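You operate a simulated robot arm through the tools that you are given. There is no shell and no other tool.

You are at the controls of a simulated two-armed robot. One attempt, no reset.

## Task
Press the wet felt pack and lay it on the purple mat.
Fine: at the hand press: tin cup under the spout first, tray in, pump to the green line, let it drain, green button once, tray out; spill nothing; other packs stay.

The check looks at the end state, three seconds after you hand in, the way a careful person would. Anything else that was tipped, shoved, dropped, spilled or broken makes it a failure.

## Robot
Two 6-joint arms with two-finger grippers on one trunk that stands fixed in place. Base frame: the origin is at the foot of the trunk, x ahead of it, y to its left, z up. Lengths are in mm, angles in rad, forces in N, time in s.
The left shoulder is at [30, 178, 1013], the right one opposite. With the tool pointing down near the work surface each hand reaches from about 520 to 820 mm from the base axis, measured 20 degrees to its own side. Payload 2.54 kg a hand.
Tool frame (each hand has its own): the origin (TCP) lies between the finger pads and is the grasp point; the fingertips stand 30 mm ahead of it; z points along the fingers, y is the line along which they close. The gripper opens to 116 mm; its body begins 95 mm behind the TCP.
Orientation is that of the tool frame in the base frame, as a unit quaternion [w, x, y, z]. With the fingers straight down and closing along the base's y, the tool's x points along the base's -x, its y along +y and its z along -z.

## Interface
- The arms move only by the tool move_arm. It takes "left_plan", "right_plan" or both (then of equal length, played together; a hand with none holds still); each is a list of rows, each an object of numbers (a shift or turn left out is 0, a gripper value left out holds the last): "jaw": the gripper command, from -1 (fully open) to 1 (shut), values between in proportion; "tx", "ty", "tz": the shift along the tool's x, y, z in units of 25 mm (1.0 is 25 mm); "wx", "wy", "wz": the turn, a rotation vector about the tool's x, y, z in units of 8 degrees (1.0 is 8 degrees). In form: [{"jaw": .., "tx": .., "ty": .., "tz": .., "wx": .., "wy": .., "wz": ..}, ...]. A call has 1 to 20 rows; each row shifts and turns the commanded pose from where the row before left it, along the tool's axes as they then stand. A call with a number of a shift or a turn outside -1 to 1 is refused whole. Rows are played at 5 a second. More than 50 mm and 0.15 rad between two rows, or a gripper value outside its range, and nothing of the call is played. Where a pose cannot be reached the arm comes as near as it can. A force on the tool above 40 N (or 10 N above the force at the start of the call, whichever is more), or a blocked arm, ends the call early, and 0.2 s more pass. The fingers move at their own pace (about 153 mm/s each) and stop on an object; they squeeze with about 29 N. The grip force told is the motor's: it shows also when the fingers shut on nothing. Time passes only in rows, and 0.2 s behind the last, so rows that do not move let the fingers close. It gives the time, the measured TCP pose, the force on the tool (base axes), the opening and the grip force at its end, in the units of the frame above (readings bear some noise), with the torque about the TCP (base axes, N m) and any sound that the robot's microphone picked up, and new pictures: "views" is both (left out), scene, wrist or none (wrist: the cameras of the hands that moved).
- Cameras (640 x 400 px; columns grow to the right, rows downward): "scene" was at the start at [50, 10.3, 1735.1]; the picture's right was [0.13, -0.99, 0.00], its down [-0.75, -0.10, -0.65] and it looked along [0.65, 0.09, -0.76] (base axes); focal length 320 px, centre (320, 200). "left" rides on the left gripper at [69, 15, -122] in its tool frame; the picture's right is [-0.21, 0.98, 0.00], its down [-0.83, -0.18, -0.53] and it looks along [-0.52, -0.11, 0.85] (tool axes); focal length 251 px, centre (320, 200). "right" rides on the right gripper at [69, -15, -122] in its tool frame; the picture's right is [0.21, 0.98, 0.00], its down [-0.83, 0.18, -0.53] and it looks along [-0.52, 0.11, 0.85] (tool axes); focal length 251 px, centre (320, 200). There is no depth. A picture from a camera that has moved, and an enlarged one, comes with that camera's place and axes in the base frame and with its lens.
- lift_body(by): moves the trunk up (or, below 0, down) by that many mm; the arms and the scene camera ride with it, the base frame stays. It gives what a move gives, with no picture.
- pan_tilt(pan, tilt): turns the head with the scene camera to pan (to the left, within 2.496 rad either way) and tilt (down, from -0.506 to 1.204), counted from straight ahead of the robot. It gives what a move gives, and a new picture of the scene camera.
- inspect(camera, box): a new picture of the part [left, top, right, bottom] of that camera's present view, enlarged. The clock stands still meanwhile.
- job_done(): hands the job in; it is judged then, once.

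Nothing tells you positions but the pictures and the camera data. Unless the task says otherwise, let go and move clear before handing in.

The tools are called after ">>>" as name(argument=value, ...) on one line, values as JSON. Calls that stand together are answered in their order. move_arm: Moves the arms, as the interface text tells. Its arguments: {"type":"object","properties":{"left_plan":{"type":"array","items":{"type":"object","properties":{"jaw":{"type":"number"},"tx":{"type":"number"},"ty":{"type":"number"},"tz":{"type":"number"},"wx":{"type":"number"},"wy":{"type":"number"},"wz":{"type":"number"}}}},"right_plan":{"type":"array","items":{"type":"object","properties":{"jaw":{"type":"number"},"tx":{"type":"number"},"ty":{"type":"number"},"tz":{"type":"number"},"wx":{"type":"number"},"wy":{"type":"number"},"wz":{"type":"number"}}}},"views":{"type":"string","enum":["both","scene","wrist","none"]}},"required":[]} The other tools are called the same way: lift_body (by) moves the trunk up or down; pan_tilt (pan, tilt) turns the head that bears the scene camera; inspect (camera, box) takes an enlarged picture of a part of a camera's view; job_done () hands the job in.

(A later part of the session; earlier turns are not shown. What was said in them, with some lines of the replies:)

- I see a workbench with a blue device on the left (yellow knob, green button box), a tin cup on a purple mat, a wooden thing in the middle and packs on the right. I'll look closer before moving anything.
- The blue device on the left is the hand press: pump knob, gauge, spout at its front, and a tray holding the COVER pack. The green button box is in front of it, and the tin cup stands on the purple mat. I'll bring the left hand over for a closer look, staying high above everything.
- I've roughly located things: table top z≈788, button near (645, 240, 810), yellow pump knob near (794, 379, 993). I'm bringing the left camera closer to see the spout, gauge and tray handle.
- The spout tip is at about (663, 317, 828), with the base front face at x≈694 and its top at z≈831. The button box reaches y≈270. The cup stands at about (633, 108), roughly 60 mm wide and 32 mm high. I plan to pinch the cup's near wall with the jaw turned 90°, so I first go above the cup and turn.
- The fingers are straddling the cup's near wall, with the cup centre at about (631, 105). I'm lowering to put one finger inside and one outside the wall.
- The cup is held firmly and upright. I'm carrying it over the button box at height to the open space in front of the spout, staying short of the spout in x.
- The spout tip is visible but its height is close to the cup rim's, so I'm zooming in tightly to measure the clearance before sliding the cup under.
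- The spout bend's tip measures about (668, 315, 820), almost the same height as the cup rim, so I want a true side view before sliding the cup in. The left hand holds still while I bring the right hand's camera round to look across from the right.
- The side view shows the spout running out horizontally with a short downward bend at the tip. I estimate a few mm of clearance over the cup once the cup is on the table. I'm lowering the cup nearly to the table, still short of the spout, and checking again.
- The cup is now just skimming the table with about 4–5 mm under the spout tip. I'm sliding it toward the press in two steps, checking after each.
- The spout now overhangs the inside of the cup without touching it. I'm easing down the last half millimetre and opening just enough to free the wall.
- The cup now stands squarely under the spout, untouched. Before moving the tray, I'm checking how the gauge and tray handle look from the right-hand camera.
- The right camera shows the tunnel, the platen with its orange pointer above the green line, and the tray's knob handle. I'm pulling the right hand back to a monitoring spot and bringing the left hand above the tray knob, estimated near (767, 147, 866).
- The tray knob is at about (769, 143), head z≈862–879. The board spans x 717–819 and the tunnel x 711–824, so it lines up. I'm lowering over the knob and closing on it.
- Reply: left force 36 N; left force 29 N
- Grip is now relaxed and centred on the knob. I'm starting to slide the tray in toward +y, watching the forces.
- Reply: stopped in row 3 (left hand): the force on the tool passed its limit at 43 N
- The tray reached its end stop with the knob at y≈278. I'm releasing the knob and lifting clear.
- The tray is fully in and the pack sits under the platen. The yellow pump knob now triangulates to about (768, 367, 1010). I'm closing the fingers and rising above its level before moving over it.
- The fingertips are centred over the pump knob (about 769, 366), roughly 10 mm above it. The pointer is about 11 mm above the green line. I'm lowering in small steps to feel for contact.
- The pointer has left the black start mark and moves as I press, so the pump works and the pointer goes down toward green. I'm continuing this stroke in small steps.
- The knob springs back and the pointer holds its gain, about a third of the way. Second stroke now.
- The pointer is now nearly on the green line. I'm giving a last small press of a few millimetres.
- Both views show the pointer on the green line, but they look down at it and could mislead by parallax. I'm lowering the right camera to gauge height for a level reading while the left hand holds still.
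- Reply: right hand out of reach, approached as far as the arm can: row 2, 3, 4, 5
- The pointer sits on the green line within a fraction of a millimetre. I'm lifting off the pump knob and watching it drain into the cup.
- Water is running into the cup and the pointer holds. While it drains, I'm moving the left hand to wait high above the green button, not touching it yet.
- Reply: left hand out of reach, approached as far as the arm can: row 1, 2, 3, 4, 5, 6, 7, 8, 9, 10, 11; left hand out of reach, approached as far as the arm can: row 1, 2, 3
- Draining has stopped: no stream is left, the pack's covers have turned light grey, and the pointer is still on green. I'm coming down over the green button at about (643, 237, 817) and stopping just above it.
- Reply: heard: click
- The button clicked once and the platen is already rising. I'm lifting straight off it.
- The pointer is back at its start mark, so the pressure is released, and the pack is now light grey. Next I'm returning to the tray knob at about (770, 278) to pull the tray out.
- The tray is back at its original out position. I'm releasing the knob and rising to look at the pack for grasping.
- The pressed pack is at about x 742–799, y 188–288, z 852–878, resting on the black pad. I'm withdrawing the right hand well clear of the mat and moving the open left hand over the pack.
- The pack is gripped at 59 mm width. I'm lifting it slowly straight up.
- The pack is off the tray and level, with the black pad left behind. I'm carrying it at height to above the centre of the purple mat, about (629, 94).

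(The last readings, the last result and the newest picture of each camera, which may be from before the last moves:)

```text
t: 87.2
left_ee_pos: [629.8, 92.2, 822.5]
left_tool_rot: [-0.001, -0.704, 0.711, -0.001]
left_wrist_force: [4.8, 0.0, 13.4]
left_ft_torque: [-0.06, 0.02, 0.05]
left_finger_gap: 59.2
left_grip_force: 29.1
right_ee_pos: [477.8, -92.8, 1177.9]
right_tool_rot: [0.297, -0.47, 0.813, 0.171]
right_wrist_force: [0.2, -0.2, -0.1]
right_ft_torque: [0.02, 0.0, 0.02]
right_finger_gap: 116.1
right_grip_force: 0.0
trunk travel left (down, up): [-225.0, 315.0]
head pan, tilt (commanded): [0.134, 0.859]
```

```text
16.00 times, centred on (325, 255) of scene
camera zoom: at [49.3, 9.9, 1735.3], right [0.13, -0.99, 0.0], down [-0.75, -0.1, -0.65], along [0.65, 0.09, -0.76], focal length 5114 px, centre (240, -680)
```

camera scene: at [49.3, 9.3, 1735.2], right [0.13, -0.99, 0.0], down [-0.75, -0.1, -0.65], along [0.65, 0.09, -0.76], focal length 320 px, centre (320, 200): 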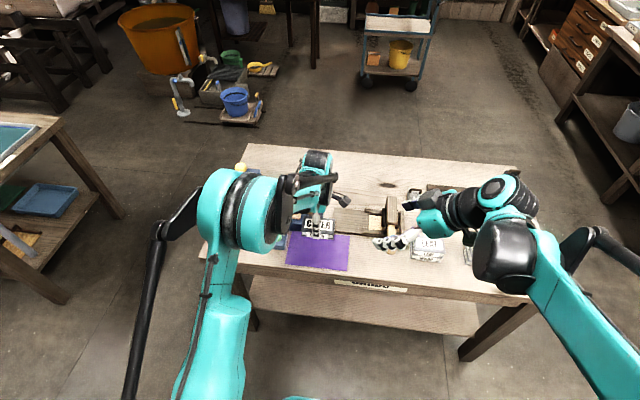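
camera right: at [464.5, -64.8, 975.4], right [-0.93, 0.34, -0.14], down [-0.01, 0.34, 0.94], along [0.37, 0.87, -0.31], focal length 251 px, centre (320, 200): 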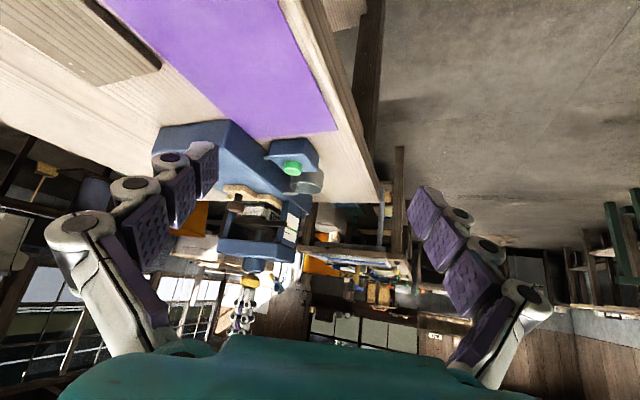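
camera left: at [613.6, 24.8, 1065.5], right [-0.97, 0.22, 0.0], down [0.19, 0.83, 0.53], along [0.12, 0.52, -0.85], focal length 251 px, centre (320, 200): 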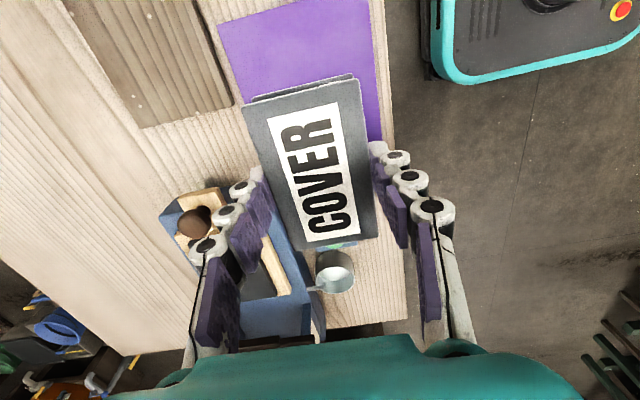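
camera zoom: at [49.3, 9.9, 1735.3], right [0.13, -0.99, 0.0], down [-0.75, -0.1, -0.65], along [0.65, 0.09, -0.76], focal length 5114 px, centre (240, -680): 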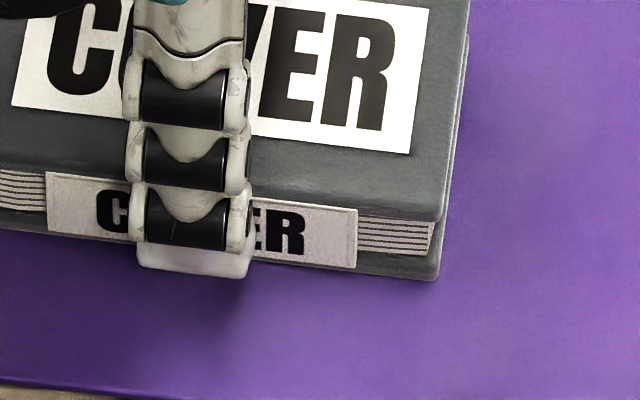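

The pack is seated on the mat. I'm easing off, opening the fingers and lifting straight up.

>>> move_arm(left_plan=[{"tz": -0.03}, {"jaw": -0.45}, {"jaw": -0.45}, {"tz": -0.3}, {"tz": -0.6}, {"tz": -0.9}, {"tz": -1}, {"tz": -1}], views="both")

>>> inspect(camera="left", box=[200, 0, 440, 260])

>>> inspect(camera="scene", box=[270, 210, 360, 280])

```text
t: 89.0
left_ee_pos: [628.9, 94.5, 917.9]
left_tool_rot: [-0.001, -0.703, 0.711, 0.0]
left_wrist_force: [-0.1, -0.7, 0.4]
left_ft_torque: [0.0, 0.01, -0.01]
left_finger_gap: 84.2
left_grip_force: 0.1
right_ee_pos: [476.5, -93.2, 1176.6]
right_tool_rot: [0.296, -0.47, 0.814, 0.171]
right_wrist_force: [0.5, 0.6, 0.1]
right_ft_torque: [0.04, -0.01, -0.02]
right_finger_gap: 116.0
right_grip_force: 0.0
trunk travel left (down, up): [-225.0, 315.0]
head pan, tilt (commanded): [0.134, 0.859]
camera scene: at [49.3, 10.1, 1735.2], right [0.13, -0.99, 0.0], down [-0.75, -0.1, -0.65], along [0.65, 0.09, -0.76], focal length 320 px, centre (320, 200)
camera left: at [613.5, 25.0, 1039.7], right [-0.97, 0.22, 0.0], down [0.19, 0.83, 0.53], along [0.12, 0.52, -0.85], focal length 251 px, centre (320, 200)
```

scene: 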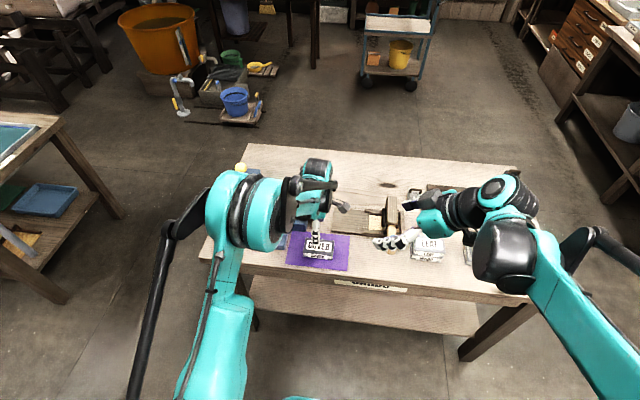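
left: 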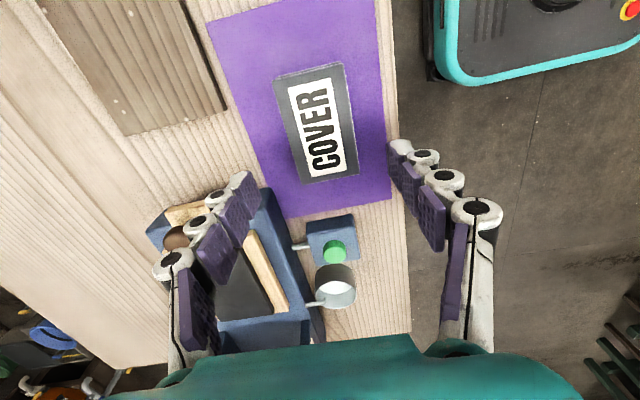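

```text
1.54 times, centred on (320, 130) of left
camera zoom: at [613.5, 25.0, 1039.7], right [-0.97, 0.22, 0.0], down [0.19, 0.83, 0.53], along [0.12, 0.52, -0.85], focal length 387 px, centre (320, 308)
```

zoom: 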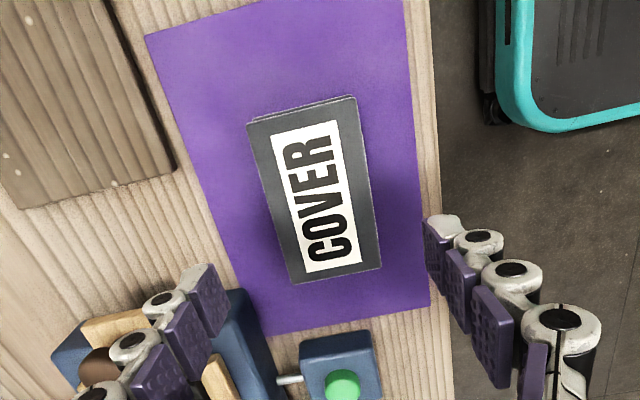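

```text
5.71 times, centred on (315, 245) of scene
camera zoom: at [49.3, 10.1, 1735.2], right [0.13, -0.99, 0.0], down [-0.75, -0.1, -0.65], along [0.65, 0.09, -0.76], focal length 1826 px, centre (349, -57)
```

zoom: 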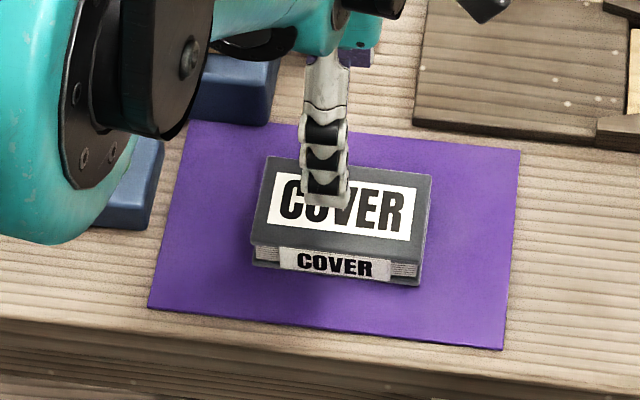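

>>> move_arm(left_plan=[{"tz": -0.9}, {"tz": -0.9}, {"tz": -0.9}, {"ty": 0.9, "tx": -0.3}, {"ty": 0.9, "tx": -0.5}, {"ty": 0.9, "tx": -0.8}, {"ty": 0.9, "tx": -0.9}, {"ty": 0.6, "tx": -0.9}], views="both")

>>> inspect(camera="scene", box=[220, 150, 380, 290])

>>> inspect(camera="scene", box=[340, 150, 550, 300])

```text
t: 90.8
left_ee_pos: [525.3, 179.3, 985.1]
left_tool_rot: [-0.002, -0.704, 0.711, -0.001]
left_wrist_force: [0.3, 0.8, 0.0]
left_ft_torque: [-0.01, 0.0, -0.02]
left_finger_gap: 84.2
left_grip_force: 0.0
right_ee_pos: [476.6, -92.0, 1176.9]
right_tool_rot: [0.296, -0.47, 0.814, 0.17]
right_wrist_force: [-0.8, -0.3, 0.5]
right_ft_torque: [-0.01, -0.02, -0.01]
right_finger_gap: 116.2
right_grip_force: 0.0
trunk travel left (down, up): [-225.0, 315.0]
head pan, tilt (commanded): [0.134, 0.859]
camera scene: at [49.5, 11.0, 1735.1], right [0.13, -0.99, 0.0], down [-0.75, -0.1, -0.65], along [0.65, 0.09, -0.76], focal length 320 px, centre (320, 200)
camera left: at [509.0, 111.5, 1106.6], right [-0.97, 0.22, 0.0], down [0.19, 0.83, 0.53], along [0.12, 0.52, -0.85], focal length 251 px, centre (320, 200)
```

scene: 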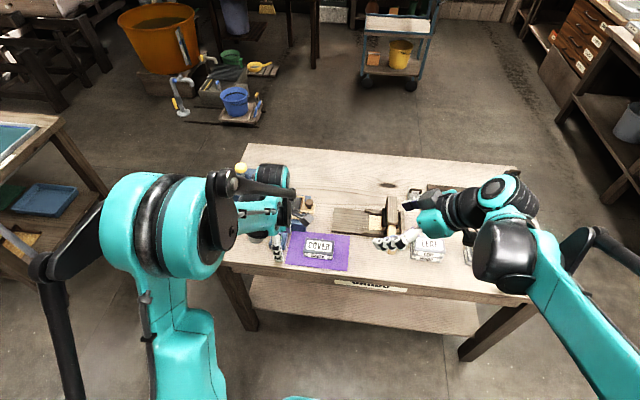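
left: 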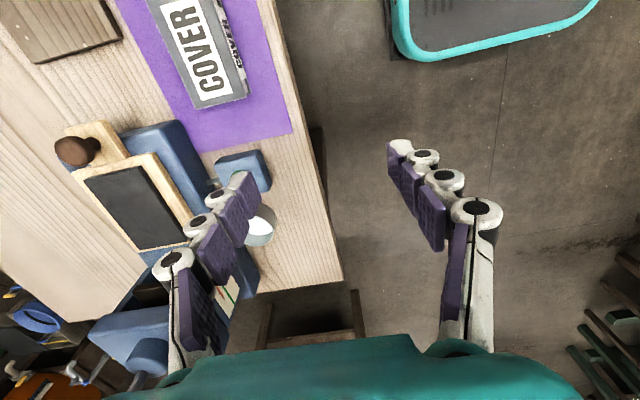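

```text
2.86 times, centred on (300, 220) of scene
camera zoom: at [49.5, 11.0, 1735.1], right [0.13, -0.99, 0.0], down [-0.75, -0.1, -0.65], along [0.65, 0.09, -0.76], focal length 913 px, centre (377, 143)
```

zoom: 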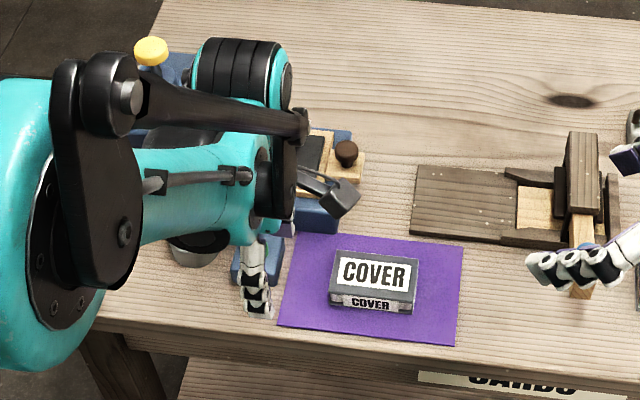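

```text
2.67 times, centred on (445, 225) of scene
camera zoom: at [49.5, 11.0, 1735.1], right [0.13, -0.99, 0.0], down [-0.75, -0.1, -0.65], along [0.65, 0.09, -0.76], focal length 852 px, centre (-13, 133)
```

zoom: 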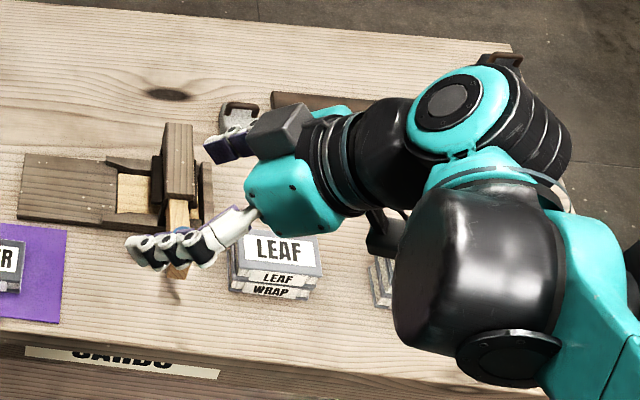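

>>> move_arm(left_plan=[{"tx": -0.85, "tz": -0.8, "ty": 0.2}, {"tx": -0.85, "tz": -0.8, "ty": 0.2}, {"tx": -0.85, "tz": -0.8, "ty": 0.2}, {"tx": -0.85, "tz": -0.8, "ty": 0.2}, {"tx": -0.85, "tz": -0.8, "ty": 0.2}, {"tx": -0.85, "tz": -0.8, "ty": 0.2}, {"tx": -0.85, "tz": -0.8, "ty": 0.2}], views="both")

>>> inspect(camera="right", box=[200, 20, 420, 200])

>>> inspect(camera="scene", box=[200, 150, 360, 280])

```text
t: 92.4
left_ee_pos: [492.1, 329.7, 1123.6]
left_tool_rot: [-0.003, -0.703, 0.711, 0.0]
left_wrist_force: [0.0, 0.7, -0.1]
left_ft_torque: [0.01, 0.0, -0.01]
left_finger_gap: 84.1
left_grip_force: 0.0
right_ee_pos: [477.4, -93.1, 1177.6]
right_tool_rot: [0.295, -0.47, 0.814, 0.172]
right_wrist_force: [-0.2, -0.3, -0.4]
right_ft_torque: [0.02, 0.03, 0.01]
right_finger_gap: 115.8
right_grip_force: 0.2
trunk travel left (down, up): [-225.0, 315.0]
head pan, tilt (commanded): [0.134, 0.859]
camera scene: at [49.5, 10.7, 1735.1], right [0.13, -0.99, 0.0], down [-0.75, -0.1, -0.65], along [0.65, 0.09, -0.76], focal length 320 px, centre (320, 200)
camera left: at [475.8, 260.7, 1245.9], right [-0.97, 0.22, 0.0], down [0.19, 0.83, 0.53], along [0.12, 0.52, -0.85], focal length 251 px, centre (320, 200)
```

scene: 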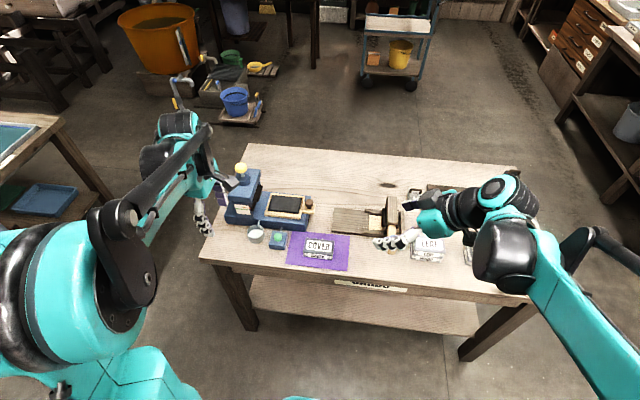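
left: 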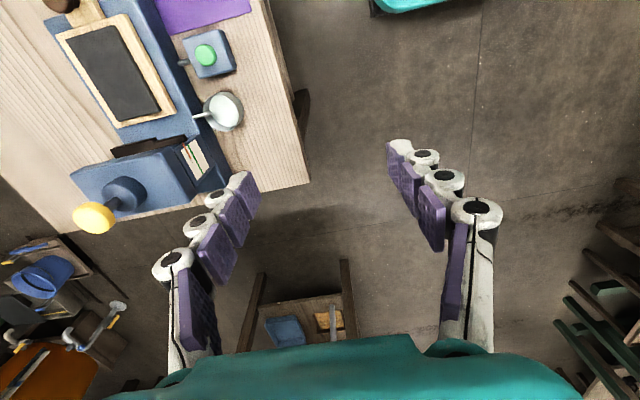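

```text
2.22 times, centred on (310, 110) of right
camera zoom: at [424.9, -213.9, 1226.3], right [-0.93, 0.35, -0.14], down [-0.01, 0.34, 0.94], along [0.37, 0.87, -0.31], focal length 559 px, centre (342, 400)
```

zoom: 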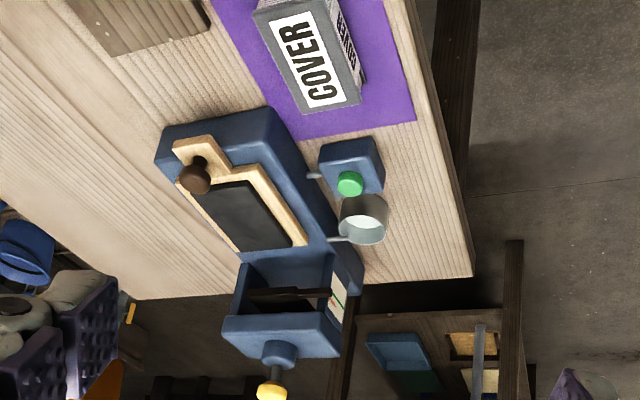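

```text
3.08 times, centred on (280, 215) of scene
camera zoom: at [49.5, 10.7, 1735.1], right [0.13, -0.99, 0.0], down [-0.75, -0.1, -0.65], along [0.65, 0.09, -0.76], focal length 983 px, centre (443, 154)
```

zoom: 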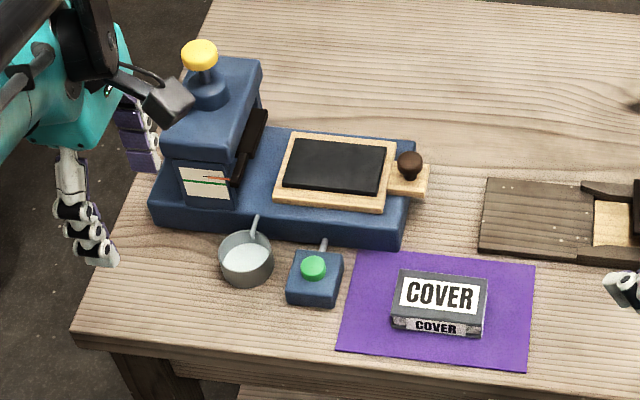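

>>> inspect(camera="scene", box=[240, 212, 290, 250])

>>> inspect(camera="scene", box=[390, 170, 570, 290])

```text
10.53 times, centred on (265, 231) of scene
camera zoom: at [49.5, 10.7, 1735.1], right [0.13, -0.99, 0.0], down [-0.75, -0.1, -0.65], along [0.65, 0.09, -0.76], focal length 3364 px, centre (899, -126)
```

zoom: 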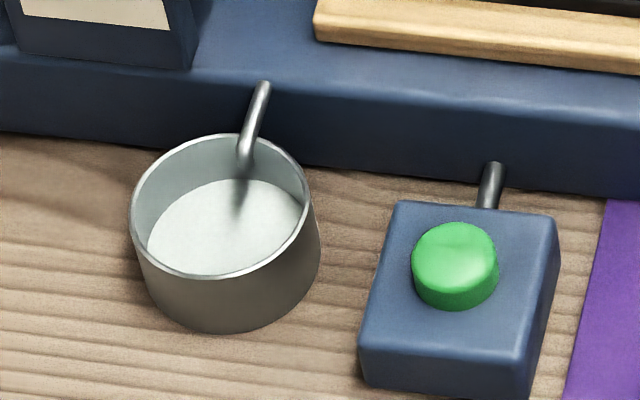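

```text
3.33 times, centred on (480, 230) of scene
camera zoom: at [49.5, 10.7, 1735.1], right [0.13, -0.99, 0.0], down [-0.75, -0.1, -0.65], along [0.65, 0.09, -0.76], focal length 1065 px, centre (-213, 100)
```

zoom: 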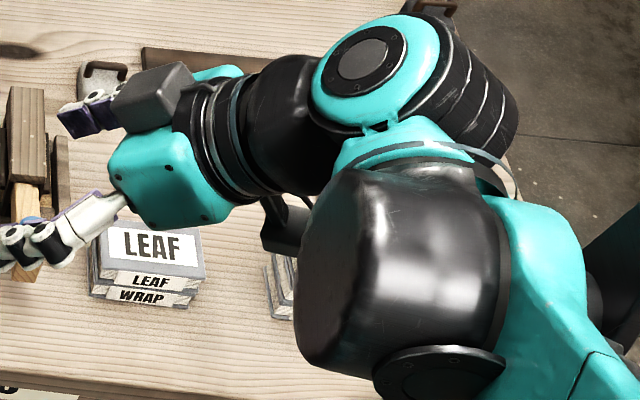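

>>> move_arm(right_plan=[{"tz": -0.9}, {"tz": -0.9}, {"tz": -0.9}], views="scene")

>>> inspect(camera="scene", box=[330, 150, 570, 300])

```text
t: 93.2
left_ee_pos: [491.8, 329.5, 1124.8]
left_tool_rot: [-0.002, -0.703, 0.711, 0.0]
left_wrist_force: [-0.6, -0.2, -0.6]
left_ft_torque: [0.0, -0.03, 0.01]
left_finger_gap: 84.2
left_grip_force: 0.1
right_ee_pos: [456.4, -129.2, 1229.7]
right_tool_rot: [0.296, -0.471, 0.813, 0.171]
right_wrist_force: [-1.1, 0.3, 0.5]
right_ft_torque: [-0.01, 0.01, -0.02]
right_finger_gap: 116.2
right_grip_force: 0.0
trunk travel left (down, up): [-225.0, 315.0]
head pan, tilt (commanded): [0.134, 0.859]
camera scene: at [49.1, 10.1, 1735.2], right [0.13, -0.99, 0.0], down [-0.75, -0.1, -0.65], along [0.65, 0.09, -0.76], focal length 320 px, centre (320, 200)
```

scene: 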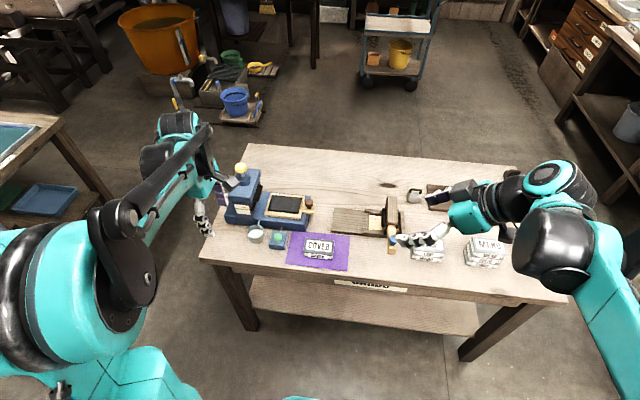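

```text
2.67 times, centred on (450, 225) of scene
camera zoom: at [49.1, 10.1, 1735.2], right [0.13, -0.99, 0.0], down [-0.75, -0.1, -0.65], along [0.65, 0.09, -0.76], focal length 852 px, centre (-27, 133)
```

zoom: 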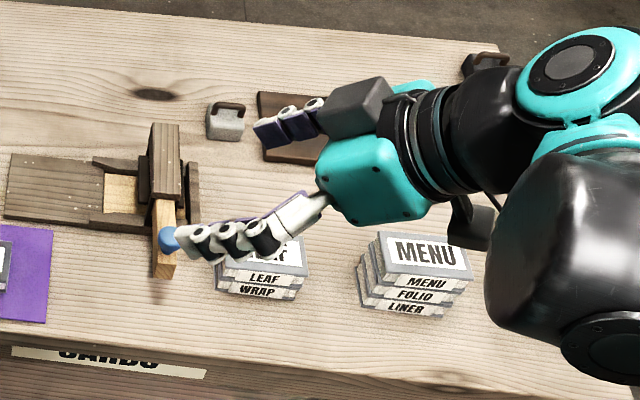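

The pressed COVER pack lies centred on the purple mat, and the tray is back out with the pressure released. The cup holds the water under the spout with no spill in view. The LEAF and MENU stacks are undisturbed and both hands are clear, so I'm handing in.

>>> job_done()

```text
The job is handed in.
```

The COVER pack is pressed and lies in the middle of the purple mat. The job is handed in; no verdict came back.

- **Cup:** the tin cup went under the spout first and still stands there with the drained water in it. I saw no water on the table.
- **Pressing:** I pushed the tray in and pumped three strokes until the pointer sat on the green line. After the stream stopped, I pressed the green button once and heard it click. The pointer went back to its start mark.
- **Tray and pack:** I pulled the tray back out to where it started. The pack turned from black to light grey during pressing, and I set it down flat on the mat.
- **Everything else:** the LEAF and MENU stacks look as they did at the start. I did not look at the NOTES stack at the far right again at the end, but neither hand went near it. Both hands are empty and clear of the bench.
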